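You operate a simulated robot arm through the tools that you are given. There is no shell and no other tool. Be economical: measure what you need, move in short steps, check, and stop when the job is done.

You are at the controls of a simulated robot arm. One attempt, no reset.

JOB
Take the orange jacket and put it in the large blue tray. Put the paper wad on the top of the blue bench away on the rear half of the red table. Switch the switch over the black socket off. Do these in any order. Set down upright: orange jacket.

It is judged by the outcome, as a careful person would: the job done as asked, and still so three seconds after it is handed in. It fails if anything else is knocked over, pushed out of place, dropped, spilled or broken.

ROBOT AND FRAMES
A 6-joint arm with a two-finger gripper on a trunk, on a base that drives. Base frame: it is fixed to the floor where the robot stands at the start and does not move with it; the origin is under the middle of the robot, x ahead of it, y to its left, z up; the surface under the hand at the start is at about z = 0.85. Readings come in m, rad, newtons and seconds.
Its first joint turns from -2.897 to 2.897 rad. Places, roughly: large blue tray [1.75, 0, 0.75]; paper wad [3, 3.25, 0.75]; rear half of the red table [-1.3, -9.8, 0.8]; switch over the black socket [-1.6, 2.9, 1.1]. Payload 2.54 kg.
Tool frame: the origin (TCP) lies between the finger pads and is the grasp point; the fingertips stand 0.03 m ahead of it; z points along the fingers, y is the line along which they close. Largest opening 0.116 m; the body of the gripper starts 0.095 m behind the TCP.
Orientation is that of the tool frame in the base frame, as [roll, pitch, yaw] about the fixed x, y, z axes, in that order (R = Rz(yaw) Ry(pitch) Rx(roll)). With the fingers straight down and closing along the base's y, the tool's x points along the base's -x, its y along +y and its z along -z.

CONTROLS
- The arm moves only by the tool drive_tool. Its argument "motion" is a list that holds one entry, the list of rows, each a list of 7 numbers: the shift along the tool's x, y, z in m, then the turn, a rotation vector about the tool's x, y, z in rad, then the gripper command, from -1 (shut) to 1 (fully open), values between in proportion. In form: [[[dx, dy, dz, wx, wy, wz, hand], ...]]. A call has 1 to 8 rows; each row shifts and turns the commanded pose from where the row before left it, along the tool's axes as they then stand. Each row takes 0.2 s and may step no farther than 0.05 m and 0.15 rad from the row before; otherwise, or with a gripper value out of range, the whole call is refused. Where a pose cannot be reached the arm comes as near as it can. A force on the tool above 40 N (or 10 N above the force at the start of the call, whichever is more), or a blocked arm, ends the call early, and 0.2 s more pass. The fingers move at their own pace (about 0.072 m/s each) and stop on an object; they squeeze with about 27 N. The grip force told is the motor's: it shows also when the fingers shut on nothing. Time passes only in rows, and 0.2 s behind the last, so rows that do not move let the fingers close. It gives the time, the measured TCP pose, the force on the tool (base axes), the opening and the grip force at its end, in the units of the frame above (readings bear some noise), with the torque about the TCP (base axes, N m) and any sound that the robot's microphone picked up.
- Cameras (640 x 400 px; columns grow to the right, rows downward): "scene" is now at [-0.0351, 0.1121, 1.4342]; the picture's right is [-0.40, -0.92, 0.00], its down [-0.31, 0.14, -0.94] and it looks along [0.86, -0.38, -0.34] (base axes); focal length 294 px, centre (320, 200). "wrist" rides on the gripper at [0.069, -0.015, -0.122] in the tool frame; the picture's right is [0.21, 0.98, 0.00], its down [-0.83, 0.18, -0.53] and it looks along [-0.52, 0.11, 0.85] (tool axes); focal length 251 px, centre (320, 200). There is no depth. A picture from a camera that has moved, and an enlarged one, comes with that camera's place and axes in the base frame and with its lens.
- get_image(camera): a new picture of that camera. The clock stands still meanwhile.
- base_move(legs): drives the robot by 1 to 6 legs, each [ahead, left, turn to the left] in m, m and rad, along the robot's own axes; the way and the turn of a leg run together, so that a leg with both is an arc; at most 1.5 m and 3.142 rad a leg. The arm and the cameras ride along, it lands a little off, and it stops where it bumps. It gives what a move gives.
- aim_head(pan, tilt): turns the head with the scene camera to pan (to the left, within 2.094 rad either way) and tilt (down, from -0.506 to 1.204), counted from straight ahead of the robot. It gives what a move gives.
- inspect(camera, box): a new picture of the part [left, top, right, bottom] of that camera's present view, enlarged. The clock stands still meanwhile.
- hand_in(): hands the job in; it is judged then, once.

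Work in short steps. Places have to be worked out from the pictures, the camera data and where the tool is seen: move nearer, look again, correct. Check each grasp and each placing, and mend what went wrong. You have 165 turns and 112 pictures in all, those below and enlarged ones among them. Open the gripper and draw the arm clear of the work before you hand the job in, unless the task says otherwise; then end with one line.

The tools are called after "Request:" as name(argument=value, ...) on one line, values as JSON. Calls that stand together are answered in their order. drive_tool: Moves the arm, as the interface text tells. Its arguments: {"type":"object","properties":{"motion":{"type":"array","items":{"type":"array","items":{"type":"array","items":{"type":"number"}}}}},"required":["motion"]} The other tools are called the same way: base_move (legs) drives the base; aim_head (pan, tilt) turns the head that bears the scene camera; get_image (camera) takes a picture; inspect (camera, box) takes an enlarged picture of a part of a camera's view; hand_in () hands the job in.

At the start:

```text
clock: 0.0
tcp_pos: [0.6452, -0.21, 1.08]
orientation: [3.139, 0.002, 3.141]
wrist_force: [0.2, -0.1, -0.5]
wrist_torque: [0.0, -0.01, 0.0]
finger_gap: 0.1161
grip_force: 0.1
robot x, y, heading: [0.0008, -0.0014, -0.005]
head pan, tilt: [-0.414, 0.351]
```

scene: 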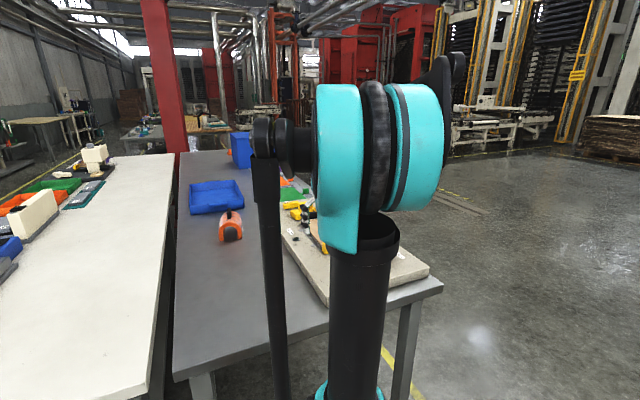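
wrist: 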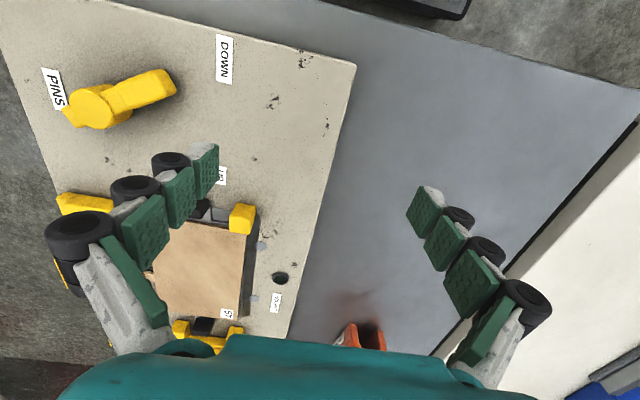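

The scene shows a grey table with a blue tray and an orange object. I take an enlarged look at this region.

Request:
inspect(camera="scene", box=[160, 110, 340, 260])

Request:
aim_head(pan=0.3, tilt=0.4)

Request:
get_image(camera="scene")

```text
2.67 times, centred on (250, 185) of scene
camera zoom: at [-0.0351, 0.1121, 1.4342], right [-0.4, -0.92, 0.0], down [-0.31, 0.14, -0.94], along [0.86, -0.38, -0.34], focal length 784 px, centre (507, 240)
```

zoom: 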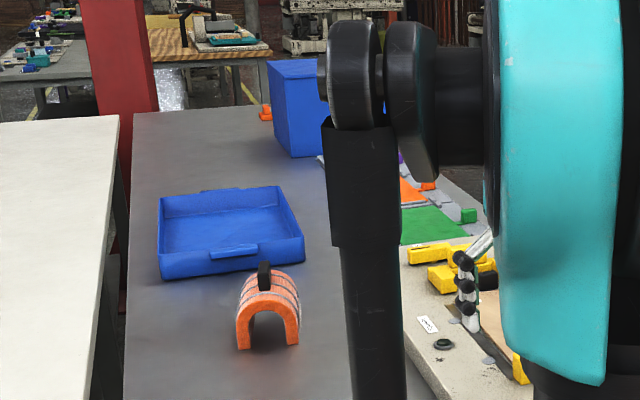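

```text
clock: 1.1
tcp_pos: [0.6439, -0.2107, 1.0805]
orientation: [3.141, 0.0, 3.141]
wrist_force: [-0.2, -0.2, 0.1]
wrist_torque: [0.0, -0.01, 0.01]
finger_gap: 0.1159
grip_force: 0.0
robot x, y, heading: [0.0025, 0.0003, 0.0]
head pan, tilt: [0.3, 0.4]
```

```text
108 pictures are left
camera scene: at [-0.0318, 0.1769, 1.4296], right [0.29, -0.96, 0.0], down [-0.37, -0.11, -0.92], along [0.88, 0.27, -0.39], focal length 294 px, centre (320, 200)
```

scene: 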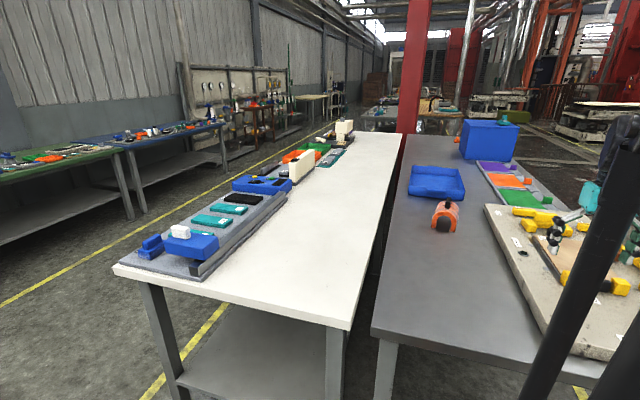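

The orange jacket is the orange saddle with the black handle at about (1.4, 0), with the tray behind it. The table's right side is free floor, so I'll drive round to that side.

Request:
base_move(legs=[[0, -1.25, 0], [1.35, 0, 0]])

Request:
aim_head(pan=1.4, tilt=0.55)

Request:
get_image(camera="scene")

```text
clock: 13.8
tcp_pos: [1.9938, -1.4566, 1.0807]
orientation: [3.141, 0.002, -3.135]
wrist_force: [0.1, -0.8, -0.2]
wrist_torque: [-0.02, 0.01, 0.0]
finger_gap: 0.1159
grip_force: 0.1
robot x, y, heading: [1.351, -1.25, 0.009]
head pan, tilt: [0.3, 0.4]
```

```text
clock: 15.1
tcp_pos: [1.9935, -1.4564, 1.0818]
orientation: [3.14, 0.001, -3.135]
wrist_force: [0.5, -0.3, -0.4]
wrist_torque: [0.01, 0.0, 0.02]
finger_gap: 0.1159
grip_force: 0.0
robot x, y, heading: [1.349, -1.2522, 0.012]
head pan, tilt: [1.4, 0.55]
```

```text
107 pictures are left
camera scene: at [1.2429, -1.0135, 1.4159], right [0.99, -0.16, 0.0], down [-0.09, -0.52, -0.85], along [0.14, 0.84, -0.52], focal length 294 px, centre (320, 200)
```

scene: 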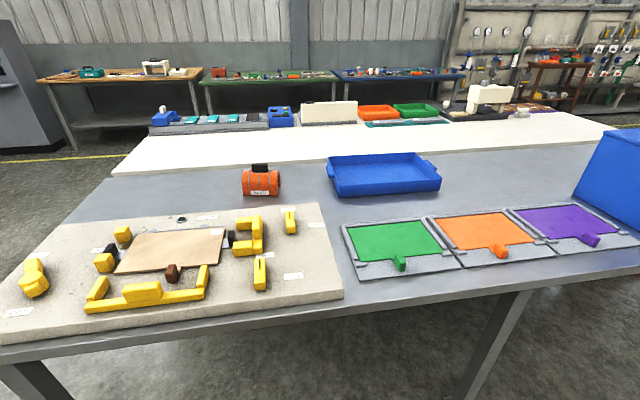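

The jacket is at about (1.18, 0), on a table with its top near z 0.83, and the tray centre is about (1.72, 0.06). I turn to face +y and stand opposite the jacket.

Request:
base_move(legs=[[0, 0, 1.56], [0.27, 0.17, 0]])

Request:
aim_head(pan=0.0, tilt=0.55)

Request:
get_image(camera="scene")

Request:
get_image(camera="wrist")

```text
clock: 21.0
tcp_pos: [1.3937, -0.3363, 1.0809]
orientation: [3.142, -0.001, -1.575]
wrist_force: [0.6, -0.1, -0.5]
wrist_torque: [0.04, 0.01, -0.01]
finger_gap: 0.1162
grip_force: 0.0
robot x, y, heading: [1.1833, -0.9805, 1.568]
head pan, tilt: [1.4, 0.55]
```

```text
clock: 22.6
tcp_pos: [1.394, -0.3361, 1.0809]
orientation: [-3.141, 0.0, -1.576]
wrist_force: [1.0, 0.0, -1.3]
wrist_torque: [0.02, -0.01, 0.0]
finger_gap: 0.1158
grip_force: 0.1
robot x, y, heading: [1.18, -0.9801, 1.573]
head pan, tilt: [0.0, 0.55]
```

```text
106 pictures are left
camera scene: at [1.031, -1.0085, 1.4159], right [1.0, 0.0, 0.0], down [0.0, -0.52, -0.85], along [0.0, 0.85, -0.52], focal length 294 px, centre (320, 200)
```

scene: 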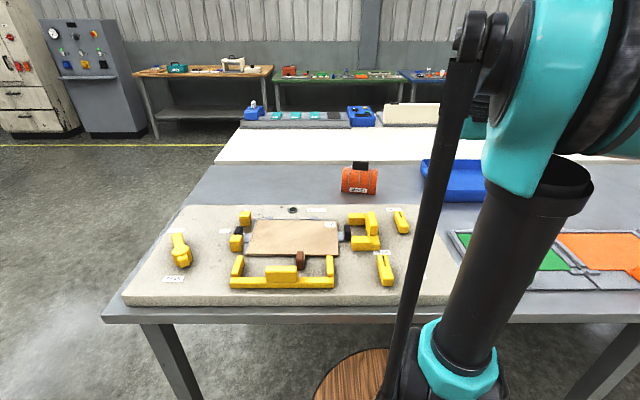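

```text
105 pictures are left
camera wrist: at [1.4098, -0.4062, 1.2022], right [-0.98, -0.21, 0.0], down [-0.18, 0.83, 0.53], along [-0.11, 0.52, -0.85], focal length 251 px, centre (320, 200)
```

wrist: 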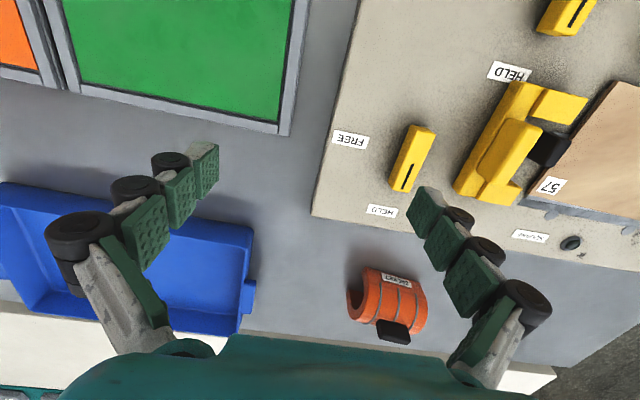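

I shift the hand to directly in front of the jacket for a better wrist view.

Request:
drive_tool(motion=[[[-0.02, 0.045, 0, 0, 0, 0, 1], [-0.02, 0.045, 0, 0, 0, 0, 1], [-0.02, 0.045, 0, 0, 0, 0, 1], [-0.02, 0.045, 0, 0, 0, 0, 1], [-0.02, 0.03, 0, 0, 0, 0, 1]]])

Request:
get_image(camera="wrist")

Request:
inspect(camera="scene", box=[280, 120, 440, 220])

```text
clock: 23.8
tcp_pos: [1.1834, -0.2352, 1.0807]
orientation: [3.141, -0.001, -1.575]
wrist_force: [0.8, 0.6, 0.3]
wrist_torque: [0.05, 0.02, 0.01]
finger_gap: 0.116
grip_force: 0.0
robot x, y, heading: [1.1828, -0.9799, 1.568]
head pan, tilt: [0.0, 0.55]
```

```text
104 pictures are left
camera wrist: at [1.1986, -0.3054, 1.2026], right [-0.98, -0.21, 0.0], down [-0.18, 0.83, 0.53], along [-0.11, 0.52, -0.85], focal length 251 px, centre (320, 200)
```

wrist: 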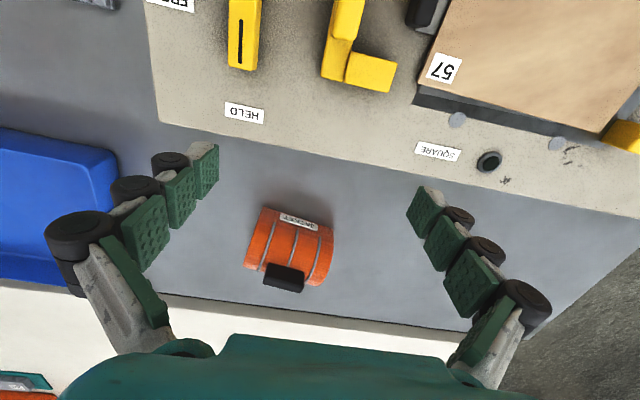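

```text
4.00 times, centred on (360, 170) of scene
camera zoom: at [1.0312, -1.0087, 1.4159], right [1.0, 0.0, 0.0], down [0.0, -0.52, -0.85], along [0.0, 0.85, -0.52], focal length 1176 px, centre (160, 320)
```

zoom: 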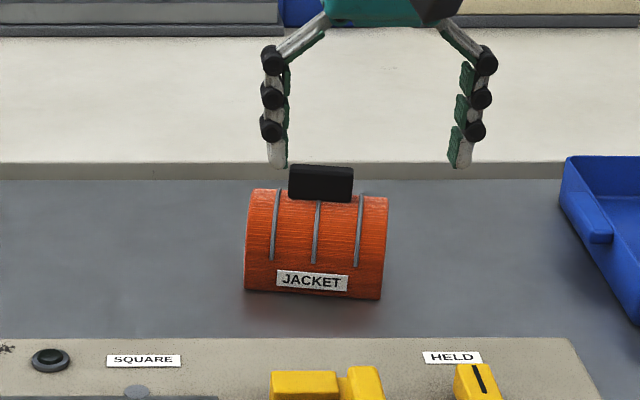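

The handle is at about (1.184, −0.015, 0.96). I move closer (TCP y −0.12) to fix its yaw and position.

Request:
drive_tool(motion=[[[-0.04, 0, 0, 0, 0, 0, 1], [-0.04, 0, 0, 0, 0, 0, 1], [-0.03, 0, 0, 0, 0, 0, 1]]])

Request:
inspect(camera="wrist", box=[200, 100, 440, 250])

```text
clock: 24.6
tcp_pos: [1.1863, -0.1265, 1.082]
orientation: [3.141, -0.001, -1.574]
wrist_force: [-0.3, 0.2, 0.9]
wrist_torque: [0.05, 0.01, -0.01]
finger_gap: 0.1158
grip_force: 0.0
robot x, y, heading: [1.1814, -0.9795, 1.571]
head pan, tilt: [0.0, 0.55]
```

```text
2.67 times, centred on (320, 175) of wrist
camera zoom: at [1.2009, -0.196, 1.203], right [-0.98, -0.21, 0.0], down [-0.18, 0.83, 0.53], along [-0.11, 0.52, -0.85], focal length 670 px, centre (320, 267)
```

zoom: 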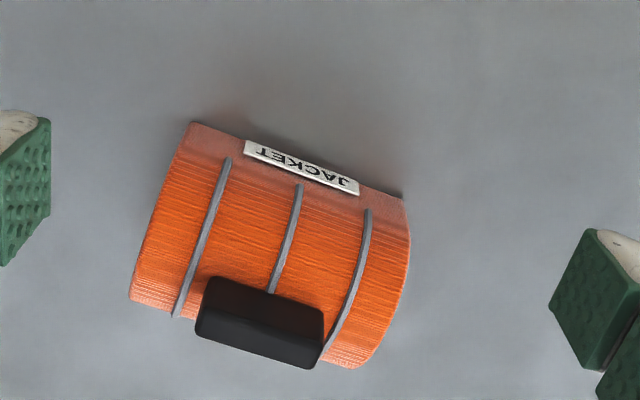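

The handle is at (1.19, −0.012) and yawed about −0.13. I move over it, turn to match and check before descending.

Request:
drive_tool(motion=[[[-0.04, -0.003, 0, 0, 0, 0, 1], [-0.04, 0, 0, 0, 0, 0.065, 1], [-0.034, 0, 0, 0, 0, 0.065, 1], [0, 0, 0.03, 0, 0, 0, 1], [0, 0, 0.03, 0, 0, 0, 1]]])

Request:
get_image(camera="wrist")

Request:
inspect(camera="scene", box=[280, 120, 440, 220])

```text
clock: 25.8
tcp_pos: [1.1905, -0.0107, 1.0211]
orientation: [3.142, -0.001, -1.706]
wrist_force: [0.2, -0.8, 0.2]
wrist_torque: [-0.01, 0.02, 0.01]
finger_gap: 0.1158
grip_force: 0.0
robot x, y, heading: [1.1816, -0.9788, 1.566]
head pan, tilt: [0.0, 0.55]
```

```text
101 pictures are left
camera wrist: at [1.1976, -0.0823, 1.1425], right [-1.0, -0.08, 0.0], down [-0.07, 0.84, 0.53], along [-0.04, 0.53, -0.85], focal length 251 px, centre (320, 200)
```

wrist: 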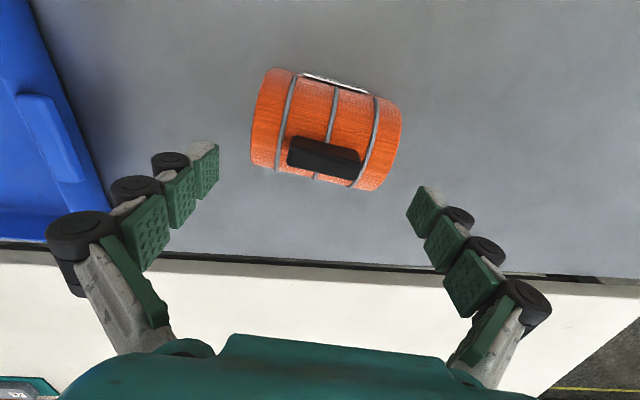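

```text
4.00 times, centred on (360, 170) of scene
camera zoom: at [1.031, -1.0086, 1.4159], right [1.0, 0.0, 0.0], down [0.0, -0.52, -0.85], along [0.0, 0.85, -0.52], focal length 1176 px, centre (160, 320)
```

zoom: 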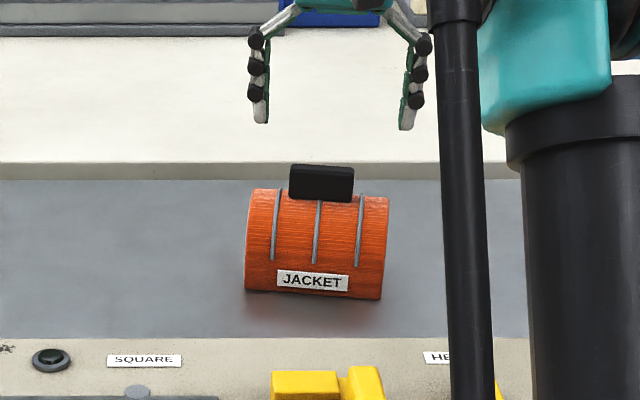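

Alignment looks right. I descend another 0.03 and check the height of the tips against the handle.

Request:
drive_tool(motion=[[[-0.003, 0, 0.015, 0, 0, 0, 1], [0, 0, 0.015, 0, 0, 0, 1]]])

Request:
inspect(camera="scene", box=[280, 120, 440, 220])

Request:
inspect(camera="wrist", box=[180, 60, 460, 235])

```text
clock: 26.4
tcp_pos: [1.1915, -0.0072, 0.9919]
orientation: [3.142, 0.001, -1.704]
wrist_force: [-0.2, 0.3, 0.2]
wrist_torque: [0.02, 0.01, 0.02]
finger_gap: 0.1158
grip_force: 0.1
robot x, y, heading: [1.1833, -0.9773, 1.567]
head pan, tilt: [0.0, 0.55]
```

```text
4.00 times, centred on (360, 170) of scene
camera zoom: at [1.031, -1.0085, 1.4159], right [1.0, 0.0, 0.0], down [0.0, -0.52, -0.85], along [0.0, 0.85, -0.52], focal length 1176 px, centre (160, 320)
```

zoom: 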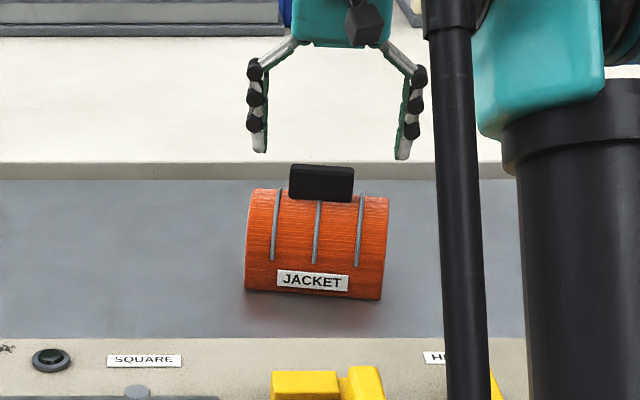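

```text
2.29 times, centred on (320, 148) of wrist
camera zoom: at [1.1979, -0.0792, 1.1124], right [-1.0, -0.08, 0.0], down [-0.07, 0.84, 0.53], along [-0.04, 0.53, -0.85], focal length 575 px, centre (320, 320)
```

zoom: 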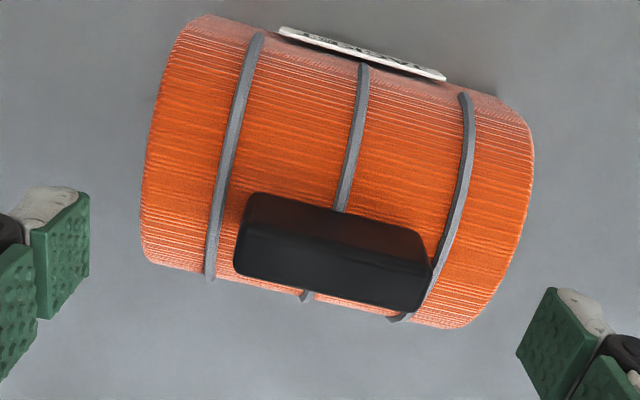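

The tips must come down about 0.033 m more, and y forward by 0.008. I descend, then close.

Request:
drive_tool(motion=[[[-0.008, 0.002, 0.011, 0, 0, 0, 1], [0, 0, 0.011, 0, 0, 0, 1], [0, 0, 0.01, 0, 0, 0, 1]]])

Request:
inspect(camera="scene", box=[280, 120, 440, 220])

Request:
inspect(camera="wrist", box=[180, 60, 460, 235])

```text
clock: 27.1
tcp_pos: [1.1894, -0.0003, 0.9593]
orientation: [-3.141, -0.001, -1.706]
wrist_force: [-0.1, 0.0, -1.0]
wrist_torque: [0.01, -0.01, -0.01]
finger_gap: 0.1159
grip_force: 0.1
robot x, y, heading: [1.1853, -0.9799, 1.568]
head pan, tilt: [0.0, 0.55]
```

```text
4.00 times, centred on (360, 170) of scene
camera zoom: at [1.031, -1.0085, 1.4159], right [1.0, 0.0, 0.0], down [0.0, -0.52, -0.85], along [0.0, 0.85, -0.52], focal length 1176 px, centre (160, 320)
```

zoom: 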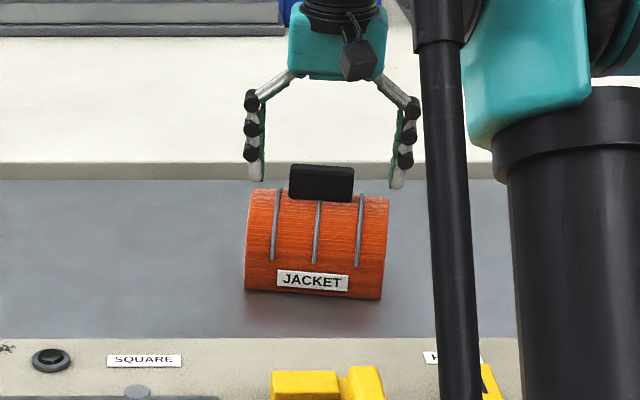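

```text
2.29 times, centred on (320, 148) of wrist
camera zoom: at [1.1971, -0.0714, 1.0802], right [-1.0, -0.08, 0.0], down [-0.07, 0.84, 0.53], along [-0.04, 0.53, -0.85], focal length 575 px, centre (320, 320)
```

zoom: 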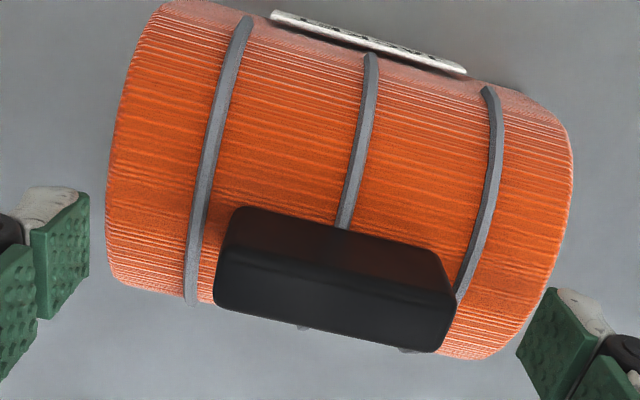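

Tips flank the handle at mid-height and stay clear of the body. I close the fingers.

Request:
drive_tool(motion=[[[0, 0, 0.003, 0, 0, 0, -1], [0, 0, 0, 0, 0, 0, -1], [0, 0, 0, 0, 0, 0, -1], [0, 0, 0, 0, 0, 0, -1], [0, 0, 0, 0, 0, 0, -1]]])

Request:
inspect(camera="scene", box=[280, 120, 440, 220])

```text
clock: 28.0
tcp_pos: [1.1872, 0.0001, 0.9601]
orientation: [3.14, 0.002, -1.703]
wrist_force: [-11.5, 3.2, 31.5]
wrist_torque: [-0.3, -0.4, -0.21]
finger_gap: 0.0622
grip_force: 26.8
robot x, y, heading: [1.1828, -0.9814, 1.566]
head pan, tilt: [0.0, 0.55]
stopped in row 4: the force on the tool passed its limit at 45 N (the readings are from after the stop); the commanded pose is now the measured one
```

```text
4.00 times, centred on (360, 170) of scene
camera zoom: at [1.0304, -1.0097, 1.4158], right [1.0, 0.0, 0.0], down [0.0, -0.52, -0.85], along [0.0, 0.85, -0.52], focal length 1176 px, centre (160, 320)
```

zoom: 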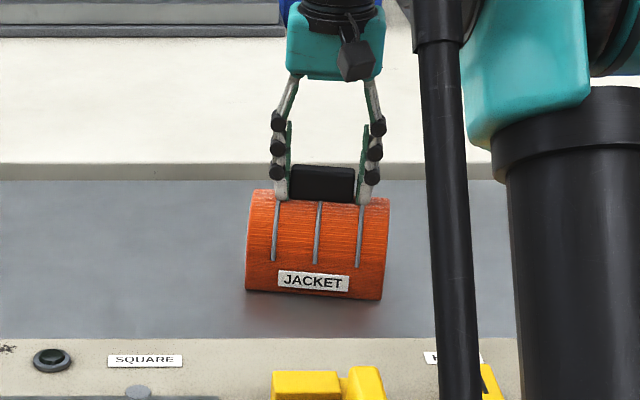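

The handle is gripped (gap 0.062), with the tips pressing the body a little. I lift.

Request:
drive_tool(motion=[[[0, 0, -0.005, 0, 0, 0, -1], [0, 0, -0.02, 0, 0, 0, -1], [0, 0, -0.03, 0, 0, 0, -1], [0, 0, -0.04, 0, 0, 0, -1], [0, 0, -0.04, 0, 0, 0, -1]]])

Request:
get_image(camera="scene")

```text
clock: 29.2
tcp_pos: [1.1897, 0.0002, 1.0919]
orientation: [-3.14, 0.0, -1.706]
wrist_force: [-0.9, 0.0, 1.1]
wrist_torque: [-0.02, -0.02, 0.01]
finger_gap: 0.0001
grip_force: 27.3
robot x, y, heading: [1.1822, -0.9806, 1.567]
head pan, tilt: [0.0, 0.55]
```

```text
94 pictures are left
camera scene: at [1.031, -1.0083, 1.4159], right [1.0, 0.0, 0.0], down [0.0, -0.52, -0.85], along [0.0, 0.85, -0.52], focal length 294 px, centre (320, 200)
```

scene: 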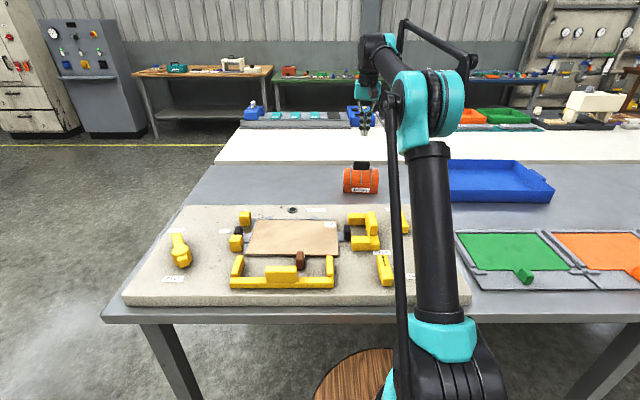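

The handle slipped out lengthwise; the jacket stayed standing. I'll turn the gripper 90° to take the handle across its thin side instead.

Request:
drive_tool(motion=[[[0, 0, 0, 0, 0, 0.14, 1], [0, 0, 0, 0, 0, 0.15, 1], [0, 0, 0, 0, 0, 0.15, 1], [0, 0, 0, 0, 0, 0.15, 1], [0, 0, 0, 0, 0, 0.15, 1], [0, 0, 0, 0, 0, 0.15, 1], [0, 0, 0, 0, 0, 0.15, 1], [0, 0, 0, 0, 0, 0.15, 1]]])

Request:
drive_tool(motion=[[[0, 0, 0, 0, 0, 0.15, 1], [0, 0, 0, 0, 0, 0.15, 1], [0, 0, 0, 0, 0, 0.08, 1], [0, 0, 0.02, 0, 0, 0, 1]]])

Request:
get_image(camera="wrist")

Request:
inspect(camera="scene", box=[280, 120, 440, 220])

```text
clock: 31.0
tcp_pos: [1.1907, 0.0011, 1.0924]
orientation: [3.142, 0.0, -2.896]
wrist_force: [0.1, -0.4, 0.3]
wrist_torque: [0.01, 0.02, 0.0]
finger_gap: 0.1159
grip_force: 0.2
robot x, y, heading: [1.1811, -0.9808, 1.564]
head pan, tilt: [0.0, 0.55]
```

```text
clock: 32.0
tcp_pos: [1.1902, 0.0006, 1.0714]
orientation: [3.14, 0.001, 3.008]
wrist_force: [0.1, 0.3, 0.5]
wrist_torque: [0.0, -0.01, 0.0]
finger_gap: 0.116
grip_force: 0.0
robot x, y, heading: [1.1815, -0.9785, 1.569]
head pan, tilt: [0.0, 0.55]
```

```text
93 pictures are left
camera wrist: at [1.1207, -0.0068, 1.1932], right [-0.08, 1.0, 0.0], down [0.84, 0.07, 0.53], along [0.53, 0.05, -0.85], focal length 251 px, centre (320, 200)
```

wrist: 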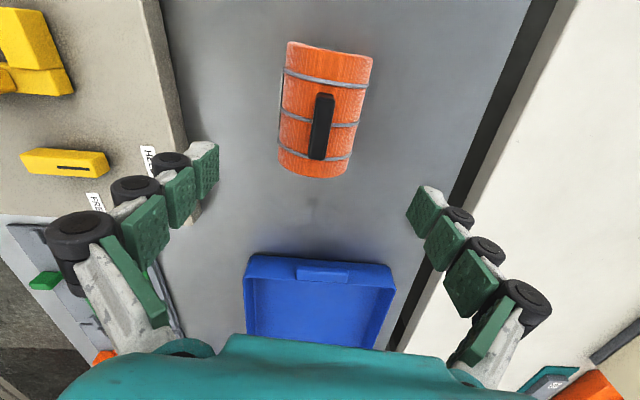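

```text
4.00 times, centred on (360, 170) of scene
camera zoom: at [1.031, -1.0085, 1.4159], right [1.0, 0.0, 0.0], down [0.0, -0.52, -0.85], along [0.0, 0.85, -0.52], focal length 1176 px, centre (160, 320)
```

zoom: 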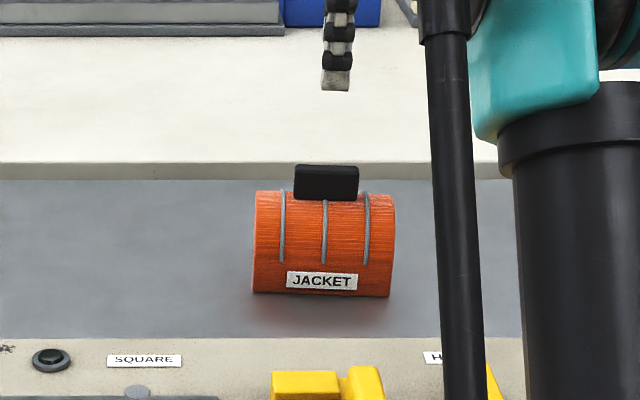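

The handle lies right under the TCP, at (1.191, 0.001). I descend to TCP z 0.962 straddling it.

Request:
drive_tool(motion=[[[0, 0, 0.04, 0, 0, -0.02, 1], [0, 0, 0.04, 0, 0, 0, 1], [0, 0, 0.029, 0, 0, 0, 1]]])

Request:
inspect(camera="wrist", box=[180, 60, 460, 235])

Request:
inspect(camera="scene", box=[280, 120, 440, 220])

```text
clock: 32.8
tcp_pos: [1.1893, -0.0011, 0.9631]
orientation: [3.139, 0.001, 3.031]
wrist_force: [-0.1, 0.8, 0.5]
wrist_torque: [0.0, 0.04, 0.0]
finger_gap: 0.1161
grip_force: 0.1
robot x, y, heading: [1.1829, -0.9764, 1.566]
head pan, tilt: [0.0, 0.55]
```

```text
2.29 times, centred on (320, 148) of wrist
camera zoom: at [1.1202, -0.0084, 1.0842], right [-0.1, 0.99, 0.0], down [0.84, 0.09, 0.53], along [0.53, 0.06, -0.85], focal length 575 px, centre (320, 320)
```

zoom: 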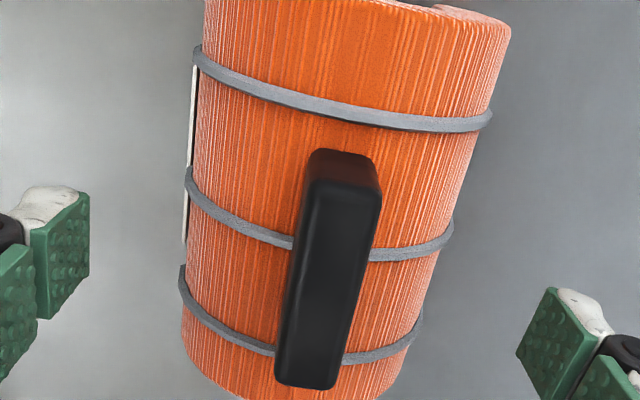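

```text
4.00 times, centred on (360, 170) of scene
camera zoom: at [1.031, -1.0086, 1.4159], right [1.0, 0.0, 0.0], down [0.0, -0.52, -0.85], along [0.0, 0.85, -0.52], focal length 1176 px, centre (160, 320)
```

zoom: 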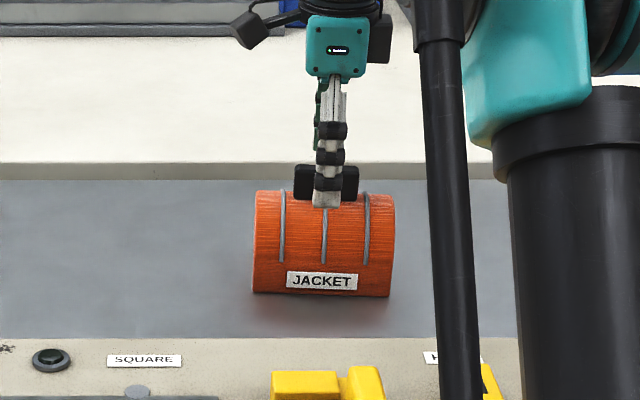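

The fingers straddle the middle of the handle. I close.

Request:
drive_tool(motion=[[[0, 0, 0, 0, 0, 0, -1], [0, 0, 0, 0, 0, 0, -1], [0, 0, 0, 0, 0, 0, -1], [0, 0, 0, 0, 0, 0, -1], [0, 0, 0, 0, 0, 0, -1], [0, 0, 0, 0, 0, 0, -1]]])

Request:
inspect(camera="wrist", box=[180, 60, 460, 235])

```text
clock: 34.2
tcp_pos: [1.1899, 0.0013, 0.9631]
orientation: [-3.141, 0.0, 3.031]
wrist_force: [0.1, -0.6, -0.7]
wrist_torque: [0.01, -0.03, -0.01]
finger_gap: 0.0173
grip_force: 27.0
robot x, y, heading: [1.18, -0.9774, 1.566]
head pan, tilt: [0.0, 0.55]
```

```text
2.29 times, centred on (320, 148) of wrist
camera zoom: at [1.1202, -0.0083, 1.0842], right [-0.1, 0.99, 0.0], down [0.84, 0.09, 0.53], along [0.53, 0.06, -0.85], focal length 575 px, centre (320, 320)
```

zoom: 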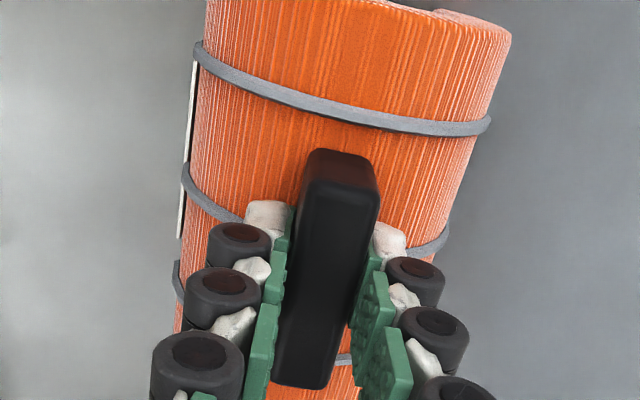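

Firm grip (gap 0.017). I lift slowly and watch the force.

Request:
drive_tool(motion=[[[0, 0, -0.01, 0, 0, 0, -1], [0, 0, -0.015, 0, 0, 0, -1], [0, 0, -0.015, 0, 0, 0, -1]]])

Request:
inspect(camera="scene", box=[280, 120, 440, 220])

```text
clock: 35.0
tcp_pos: [1.1891, 0.0013, 1.0042]
orientation: [3.141, -0.002, 3.03]
wrist_force: [0.9, 0.5, -2.1]
wrist_torque: [-0.02, 0.01, 0.01]
finger_gap: 0.0173
grip_force: 27.0
robot x, y, heading: [1.1827, -0.9789, 1.567]
head pan, tilt: [0.0, 0.55]
```

```text
4.00 times, centred on (360, 170) of scene
camera zoom: at [1.031, -1.0083, 1.4159], right [1.0, 0.0, 0.0], down [0.0, -0.52, -0.85], along [0.0, 0.85, -0.52], focal length 1176 px, centre (160, 320)
```

zoom: 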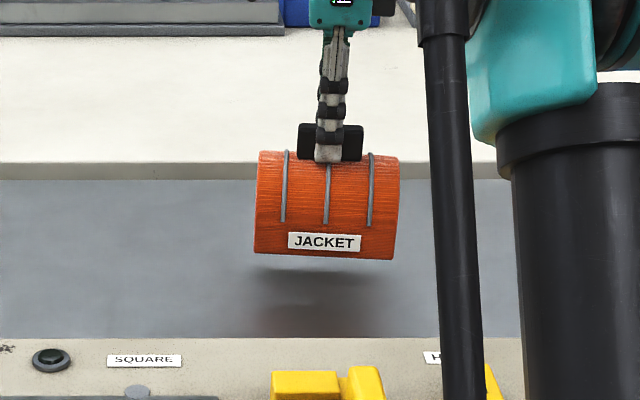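

The jacket is up. I raise it further and look down to check the round wooden thing near my base before driving sideways.

Request:
drive_tool(motion=[[[0, 0, -0.03, 0, 0, 0, -1], [0, 0, -0.03, 0, 0, 0, -1], [0, 0, -0.03, 0, 0, 0, -1], [0, 0, -0.03, 0, 0, 0, -1]]])

Request:
aim_head(pan=-0.5, tilt=0.9)

Request:
get_image(camera="scene")

```text
clock: 36.0
tcp_pos: [1.1912, 0.0011, 1.1243]
orientation: [3.141, 0.0, 3.03]
wrist_force: [0.3, 0.8, -1.2]
wrist_torque: [0.01, -0.01, -0.03]
finger_gap: 0.0174
grip_force: 27.3
robot x, y, heading: [1.1782, -0.9772, 1.564]
head pan, tilt: [0.0, 0.55]
```

```text
clock: 36.9
tcp_pos: [1.1913, 0.0009, 1.124]
orientation: [3.14, -0.001, 3.03]
wrist_force: [-0.3, 0.2, -1.4]
wrist_torque: [0.0, 0.03, -0.02]
finger_gap: 0.0173
grip_force: 26.7
robot x, y, heading: [1.1839, -0.9756, 1.568]
head pan, tilt: [-0.499, 0.901]
```

```text
87 pictures are left
camera scene: at [1.067, -1.032, 1.3867], right [0.88, -0.48, 0.0], down [-0.38, -0.69, -0.62], along [0.3, 0.54, -0.78], focal length 294 px, centre (320, 200)
```

scene: 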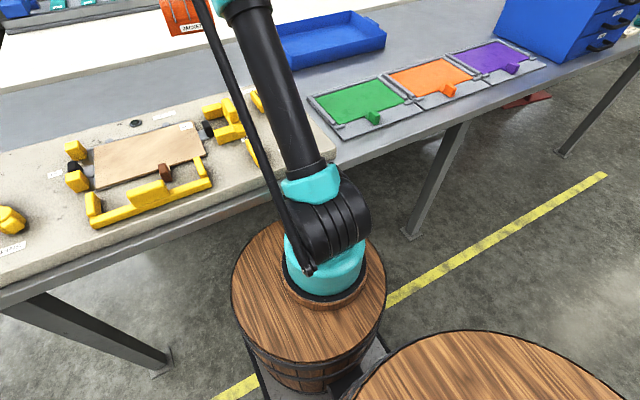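

The barrels are part of the robot itself. With the jacket held high, I drive right 0.53 m to face the tray.

Request:
base_move(legs=[[0, -0.53, 0]])

Request:
aim_head(pan=0.0, tilt=0.55)

Request:
get_image(camera="scene")

Request:
get_image(camera="wrist")

```text
clock: 40.0
tcp_pos: [1.7118, -0.0006, 1.123]
orientation: [-3.14, -0.002, 3.034]
wrist_force: [-0.1, -0.3, -0.8]
wrist_torque: [0.03, 0.0, 0.02]
finger_gap: 0.0171
grip_force: 27.2
robot x, y, heading: [1.7057, -0.9769, 1.57]
head pan, tilt: [-0.499, 0.901]
```

```text
clock: 40.9
tcp_pos: [1.7113, 0.0002, 1.1233]
orientation: [-3.14, 0.0, 3.033]
wrist_force: [0.7, -0.3, -0.7]
wrist_torque: [-0.04, 0.03, 0.01]
finger_gap: 0.0172
grip_force: 27.1
robot x, y, heading: [1.7045, -0.9789, 1.566]
head pan, tilt: [0.0, 0.55]
```

```text
86 pictures are left
camera scene: at [1.5554, -1.0099, 1.4159], right [1.0, 0.0, 0.0], down [0.0, -0.52, -0.85], along [0.0, 0.85, -0.52], focal length 294 px, centre (320, 200)
```

scene: 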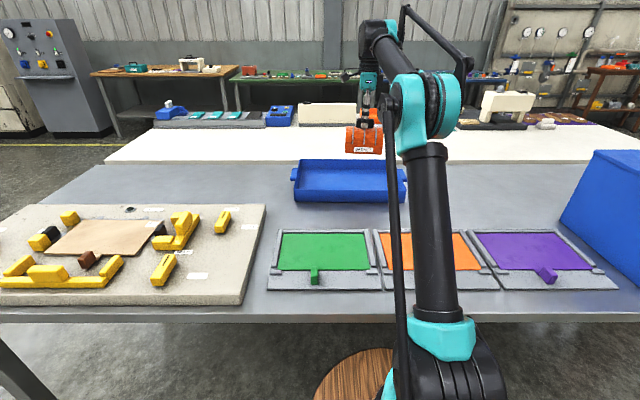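

```text
85 pictures are left
camera wrist: at [1.6426, -0.0088, 1.245], right [-0.11, 0.99, 0.0], down [0.84, 0.09, 0.53], along [0.53, 0.06, -0.85], focal length 251 px, centre (320, 200)
```

wrist: 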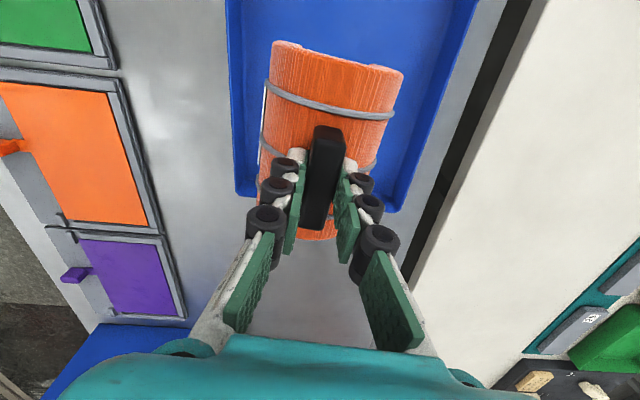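

The tray spans about x 1.48–1.87 and y −0.11–0.14, and the jacket hangs right above it. I centre slightly and lower.

Request:
drive_tool(motion=[[[0.03, 0.01, 0.0, 0, 0, 0, -1], [0, 0, 0.035, 0, 0, 0, -1], [0, 0, 0.035, 0, 0, 0, -1], [0, 0, 0.035, 0, 0, 0, -1], [0, 0, 0.02, 0, 0, 0, -1]]])

Request:
get_image(camera="wrist")

Request:
inspect(camera="scene", box=[270, 110, 430, 210])

```text
clock: 42.1
tcp_pos: [1.6832, 0.0145, 0.9969]
orientation: [-3.141, 0.001, 3.034]
wrist_force: [0.3, 0.3, -1.7]
wrist_torque: [0.01, 0.02, -0.03]
finger_gap: 0.0174
grip_force: 27.0
robot x, y, heading: [1.7068, -0.9796, 1.57]
head pan, tilt: [0.0, 0.55]
```

```text
84 pictures are left
camera wrist: at [1.6139, 0.0048, 1.1199], right [-0.11, 0.99, 0.0], down [0.84, 0.09, 0.53], along [0.53, 0.06, -0.85], focal length 251 px, centre (320, 200)
```

wrist: 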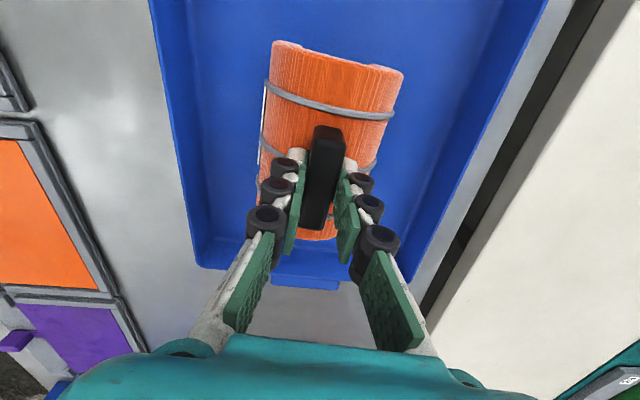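

```text
4.00 times, centred on (350, 160) of scene
camera zoom: at [1.5553, -1.01, 1.4159], right [1.0, 0.0, 0.0], down [0.0, -0.52, -0.85], along [0.0, 0.85, -0.52], focal length 1176 px, centre (200, 360)
```

zoom: 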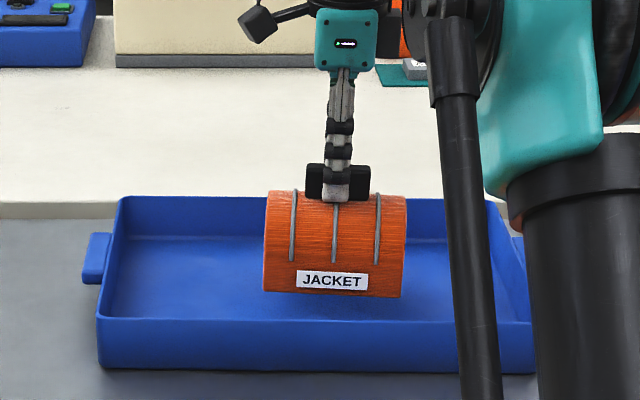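

Well inside the tray. I lower in small steps until contact.

Request:
drive_tool(motion=[[[0, 0, 0.012, 0, 0, 0, -1], [0, 0, 0.008, 0, 0, 0, -1], [0, 0, 0.005, 0, 0, 0, -1]]])

Request:
inspect(camera="scene", box=[270, 110, 430, 210])

```text
clock: 42.9
tcp_pos: [1.684, 0.0127, 0.9734]
orientation: [-3.141, 0.001, 3.032]
wrist_force: [-0.4, -0.3, -2.3]
wrist_torque: [0.0, 0.01, 0.01]
finger_gap: 0.0174
grip_force: 26.7
robot x, y, heading: [1.7058, -0.9802, 1.569]
head pan, tilt: [0.0, 0.55]
```

```text
4.00 times, centred on (350, 160) of scene
camera zoom: at [1.5553, -1.0099, 1.4159], right [1.0, 0.0, 0.0], down [0.0, -0.52, -0.85], along [0.0, 0.85, -0.52], focal length 1176 px, centre (200, 360)
```

zoom: 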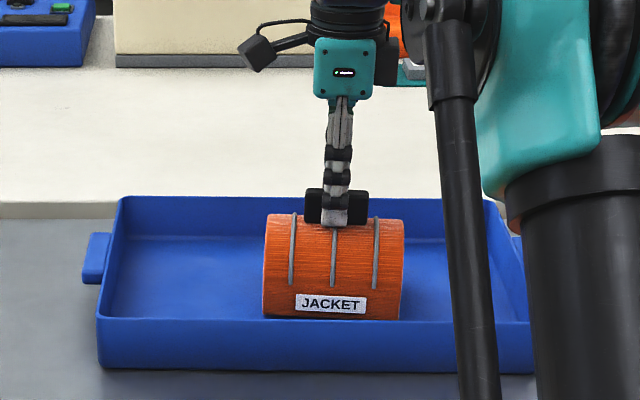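

Not touching yet; I continue in 3 mm steps.

Request:
drive_tool(motion=[[[0, 0, 0.004, 0, 0, 0, -1], [0, 0, 0.003, 0, 0, 0, -1]]])

Request:
drive_tool(motion=[[[0, 0, 0.003, 0, 0, 0, -1]]])

```text
clock: 43.5
tcp_pos: [1.6835, 0.0134, 0.9675]
orientation: [3.141, 0.002, 3.033]
wrist_force: [-0.1, 5.7, 19.1]
wrist_torque: [0.19, -0.14, -0.01]
finger_gap: 0.0176
grip_force: 26.7
robot x, y, heading: [1.7019, -0.98, 1.574]
head pan, tilt: [0.0, 0.55]
```

```text
clock: 44.0
tcp_pos: [1.6835, 0.012, 0.9659]
orientation: [3.138, 0.001, 3.032]
wrist_force: [0.0, -3.4, 12.9]
wrist_torque: [-0.14, 0.27, -0.01]
finger_gap: 0.0175
grip_force: 27.1
robot x, y, heading: [1.7045, -0.9808, 1.569]
head pan, tilt: [0.0, 0.55]
stopped in row 1: the force on the tool passed its limit at 42 N (the readings are from after the stop); the commanded pose is now the measured one
```

Contact with the tray floor. I open partly, lift away, and check.

Request:
drive_tool(motion=[[[0, 0, -0.001, 0, 0, 0, -0.2], [0, 0, 0, 0, 0, 0, 0.5], [0, 0, 0, 0, 0, 0, 1], [0, 0, -0.03, 0, 0, 0, 1], [0, 0, -0.04, 0, 0, 0, 1], [0, 0, -0.05, 0, 0, 0, 1], [0, 0, -0.05, 0, 0, 0, 1]]])

Request:
inspect(camera="scene", box=[270, 110, 430, 210])

Request:
get_image(camera="wrist")

```text
clock: 45.6
tcp_pos: [1.6863, 0.0109, 1.1358]
orientation: [-3.141, -0.001, 3.032]
wrist_force: [0.2, -0.2, -0.4]
wrist_torque: [-0.02, 0.02, 0.03]
finger_gap: 0.1161
grip_force: 0.2
robot x, y, heading: [1.7066, -0.98, 1.574]
head pan, tilt: [0.0, 0.55]
```

```text
4.00 times, centred on (350, 160) of scene
camera zoom: at [1.5553, -1.0099, 1.4159], right [1.0, 0.0, 0.0], down [0.0, -0.52, -0.85], along [0.0, 0.85, -0.52], focal length 1176 px, centre (200, 360)
```

zoom: 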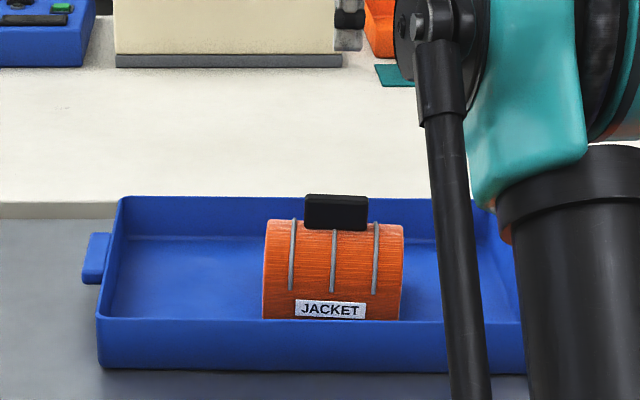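

```text
80 pictures are left
camera wrist: at [1.6153, 0.0034, 1.2569], right [-0.11, 0.99, 0.0], down [0.84, 0.09, 0.53], along [0.53, 0.06, -0.85], focal length 251 px, centre (320, 200)
```

wrist: 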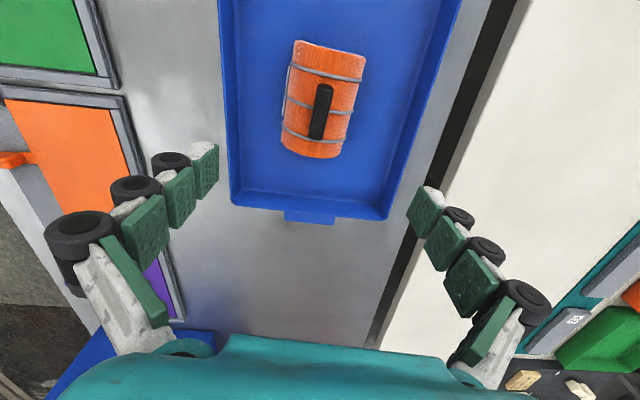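

The jacket stands upright in the tray. I retract the arm before driving on to the switch.

Request:
drive_tool(motion=[[[0, -0.05, -0.02, 0, 0, 0, 0], [0, -0.05, -0.02, 0, 0, 0, 0], [0, -0.05, -0.02, 0, 0, 0, 0], [0, -0.05, -0.02, 0, 0, 0, 0], [0, -0.05, -0.02, 0, 0, 0, 0], [0, -0.05, 0, 0, 0, 0, 0], [0, -0.05, 0, 0, 0, 0, 0], [0, -0.05, 0, 0, 0, 0, 0]]])

Request:
aim_head(pan=1.2, tilt=0.35)

Request:
get_image(camera="scene")

```text
refused: row 1 steps farther than a row can; nothing moved
```

```text
clock: 47.0
tcp_pos: [1.684, 0.0123, 1.1346]
orientation: [3.14, 0.001, 3.033]
wrist_force: [-0.6, 0.1, -0.2]
wrist_torque: [0.01, 0.02, 0.02]
finger_gap: 0.1161
grip_force: 0.0
robot x, y, heading: [1.7055, -0.9794, 1.573]
head pan, tilt: [1.201, 0.351]
```

```text
79 pictures are left
camera scene: at [1.4684, -1.0659, 1.4342], right [0.36, 0.93, 0.0], down [0.32, -0.12, -0.94], along [-0.88, 0.34, -0.34], focal length 294 px, centre (320, 200)
```

scene: 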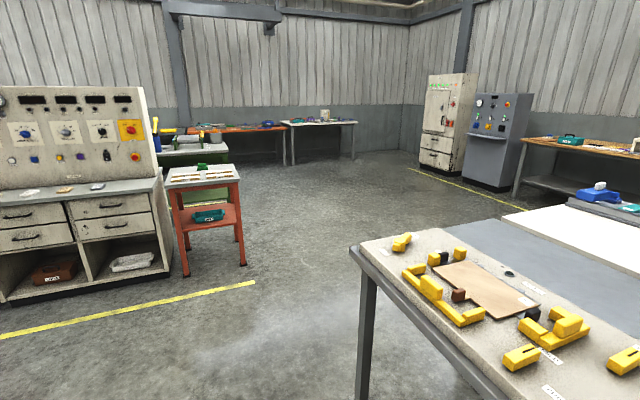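

The grey control panel at about (−1.6, 2.9) carries the switch. I retract in smaller steps.

Request:
drive_tool(motion=[[[0, -0.045, -0.01, 0, 0, 0, 0], [0, -0.045, -0.01, 0, 0, 0, 0], [0, -0.045, -0.01, 0, 0, 0, 0], [0, -0.045, -0.01, 0, 0, 0, 0], [0, -0.045, -0.01, 0, 0, 0, 0], [0, -0.045, 0, 0, 0, 0, 0], [0, -0.045, 0, 0, 0, 0, 0], [0, -0.045, 0, 0, 0, 0, 0]]])

Request:
base_move(legs=[[-0.3, 0, 0], [0, 1.3, 0], [0, 1.2, 0]])

Request:
aim_head(pan=0.2, tilt=0.35)

Request:
get_image(camera="scene")

```text
clock: 48.8
tcp_pos: [1.6431, -0.3449, 1.1849]
orientation: [3.139, 0.0, 3.033]
wrist_force: [-0.5, 1.1, -0.7]
wrist_torque: [-0.08, 0.0, 0.03]
finger_gap: 0.058
grip_force: 0.0
robot x, y, heading: [1.7043, -0.9788, 1.573]
head pan, tilt: [1.201, 0.351]
```

```text
clock: 61.7
tcp_pos: [-0.6751, -0.6544, 1.1849]
orientation: [3.139, 0.0, 3.033]
wrist_force: [-0.2, -0.1, 0.5]
wrist_torque: [0.02, 0.01, 0.02]
finger_gap: 0.058
grip_force: 0.1
robot x, y, heading: [-0.6146, -1.2898, 1.568]
head pan, tilt: [1.201, 0.351]
stopped in leg 3: the robot was blocked; the commanded pose is now the measured one
```

```text
clock: 63.0
tcp_pos: [-0.6751, -0.6549, 1.1852]
orientation: [3.14, 0.0, 3.034]
wrist_force: [-0.6, -0.8, -0.3]
wrist_torque: [0.0, -0.03, -0.03]
finger_gap: 0.0581
grip_force: 0.0
robot x, y, heading: [-0.6127, -1.2865, 1.57]
head pan, tilt: [0.201, 0.351]
```

```text
78 pictures are left
camera scene: at [-0.7822, -1.3182, 1.4342], right [0.98, 0.2, 0.0], down [0.07, -0.34, -0.94], along [-0.19, 0.92, -0.34], focal length 294 px, centre (320, 200)
```

scene: 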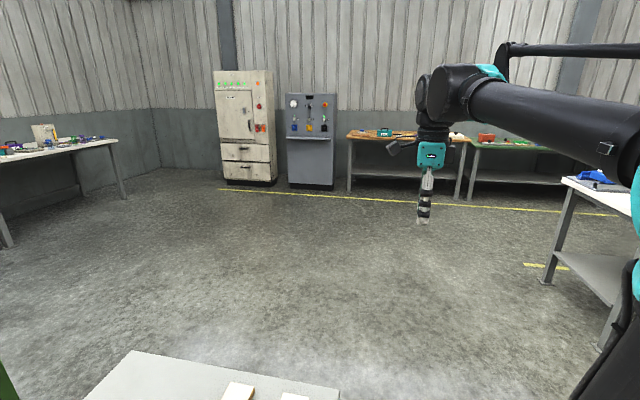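

I bumped something on the left, probably the red trolley. I look there.

Request:
aim_head(pan=1.3, tilt=0.7)

Request:
get_image(camera="scene")

```text
clock: 64.3
tcp_pos: [-0.6754, -0.6541, 1.1851]
orientation: [3.139, 0.001, 3.033]
wrist_force: [-0.4, 0.5, 0.0]
wrist_torque: [-0.01, -0.03, -0.01]
finger_gap: 0.0578
grip_force: 0.1
robot x, y, heading: [-0.6122, -1.2899, 1.571]
head pan, tilt: [1.3, 0.7]
```

```text
77 pictures are left
camera scene: at [-0.8454, -1.3867, 1.4028], right [0.27, 0.96, 0.0], down [0.62, -0.17, -0.77], along [-0.74, 0.2, -0.64], focal length 294 px, centre (320, 200)
```

scene: 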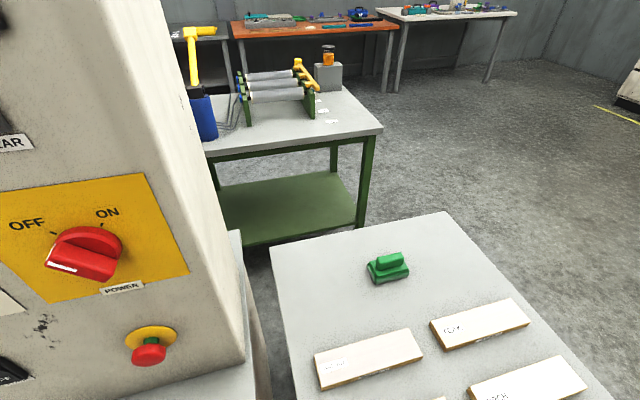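

Nothing was disturbed. I back off to the right and drive up the open floor toward the panel.

Request:
base_move(legs=[[0, -0.3, 0], [1.45, 0, 0], [1.35, 0.2, 0], [0, 1.0, 0]])

Request:
aim_head(pan=0.1, tilt=0.35)

Request:
get_image(camera="scene")

```text
clock: 84.4
tcp_pos: [-1.5714, 2.1502, 1.1854]
orientation: [3.14, 0.0, 3.034]
wrist_force: [-0.7, 0.4, 0.1]
wrist_torque: [-0.03, -0.03, -0.02]
finger_gap: 0.0582
grip_force: 0.1
robot x, y, heading: [-1.5069, 1.5169, 1.57]
head pan, tilt: [1.3, 0.7]
```

```text
clock: 85.8
tcp_pos: [-1.5716, 2.1512, 1.186]
orientation: [3.14, 0.0, 3.033]
wrist_force: [1.0, -0.5, 0.4]
wrist_torque: [0.01, 0.02, -0.01]
finger_gap: 0.0578
grip_force: 0.1
robot x, y, heading: [-1.5134, 1.5156, 1.57]
head pan, tilt: [0.099, 0.351]
```

```text
76 pictures are left
camera scene: at [-1.6696, 1.4884, 1.4341], right [0.99, 0.1, 0.0], down [0.03, -0.34, -0.94], along [-0.09, 0.93, -0.34], focal length 294 px, centre (320, 200)
```

scene: 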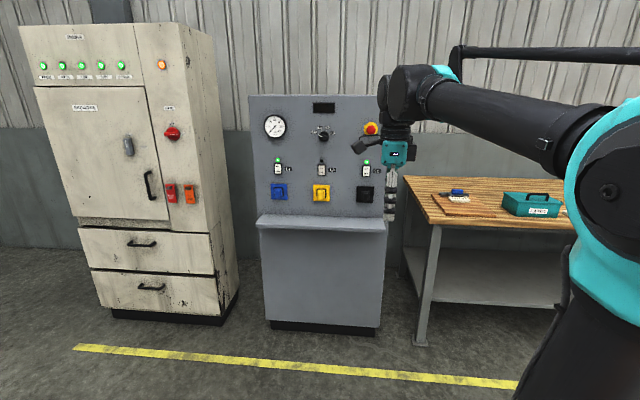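

Request:
inspect(camera="scene", box=[244, 85, 404, 235])

```text
2.67 times, centred on (324, 160) of scene
camera zoom: at [-1.6696, 1.4884, 1.4341], right [0.99, 0.1, 0.0], down [0.03, -0.34, -0.94], along [-0.09, 0.93, -0.34], focal length 784 px, centre (309, 307)
```

zoom: 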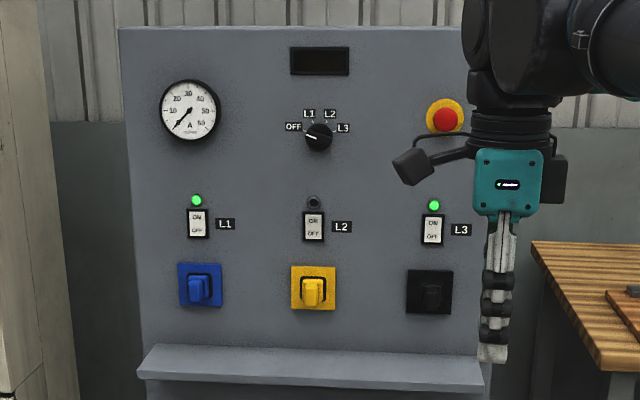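

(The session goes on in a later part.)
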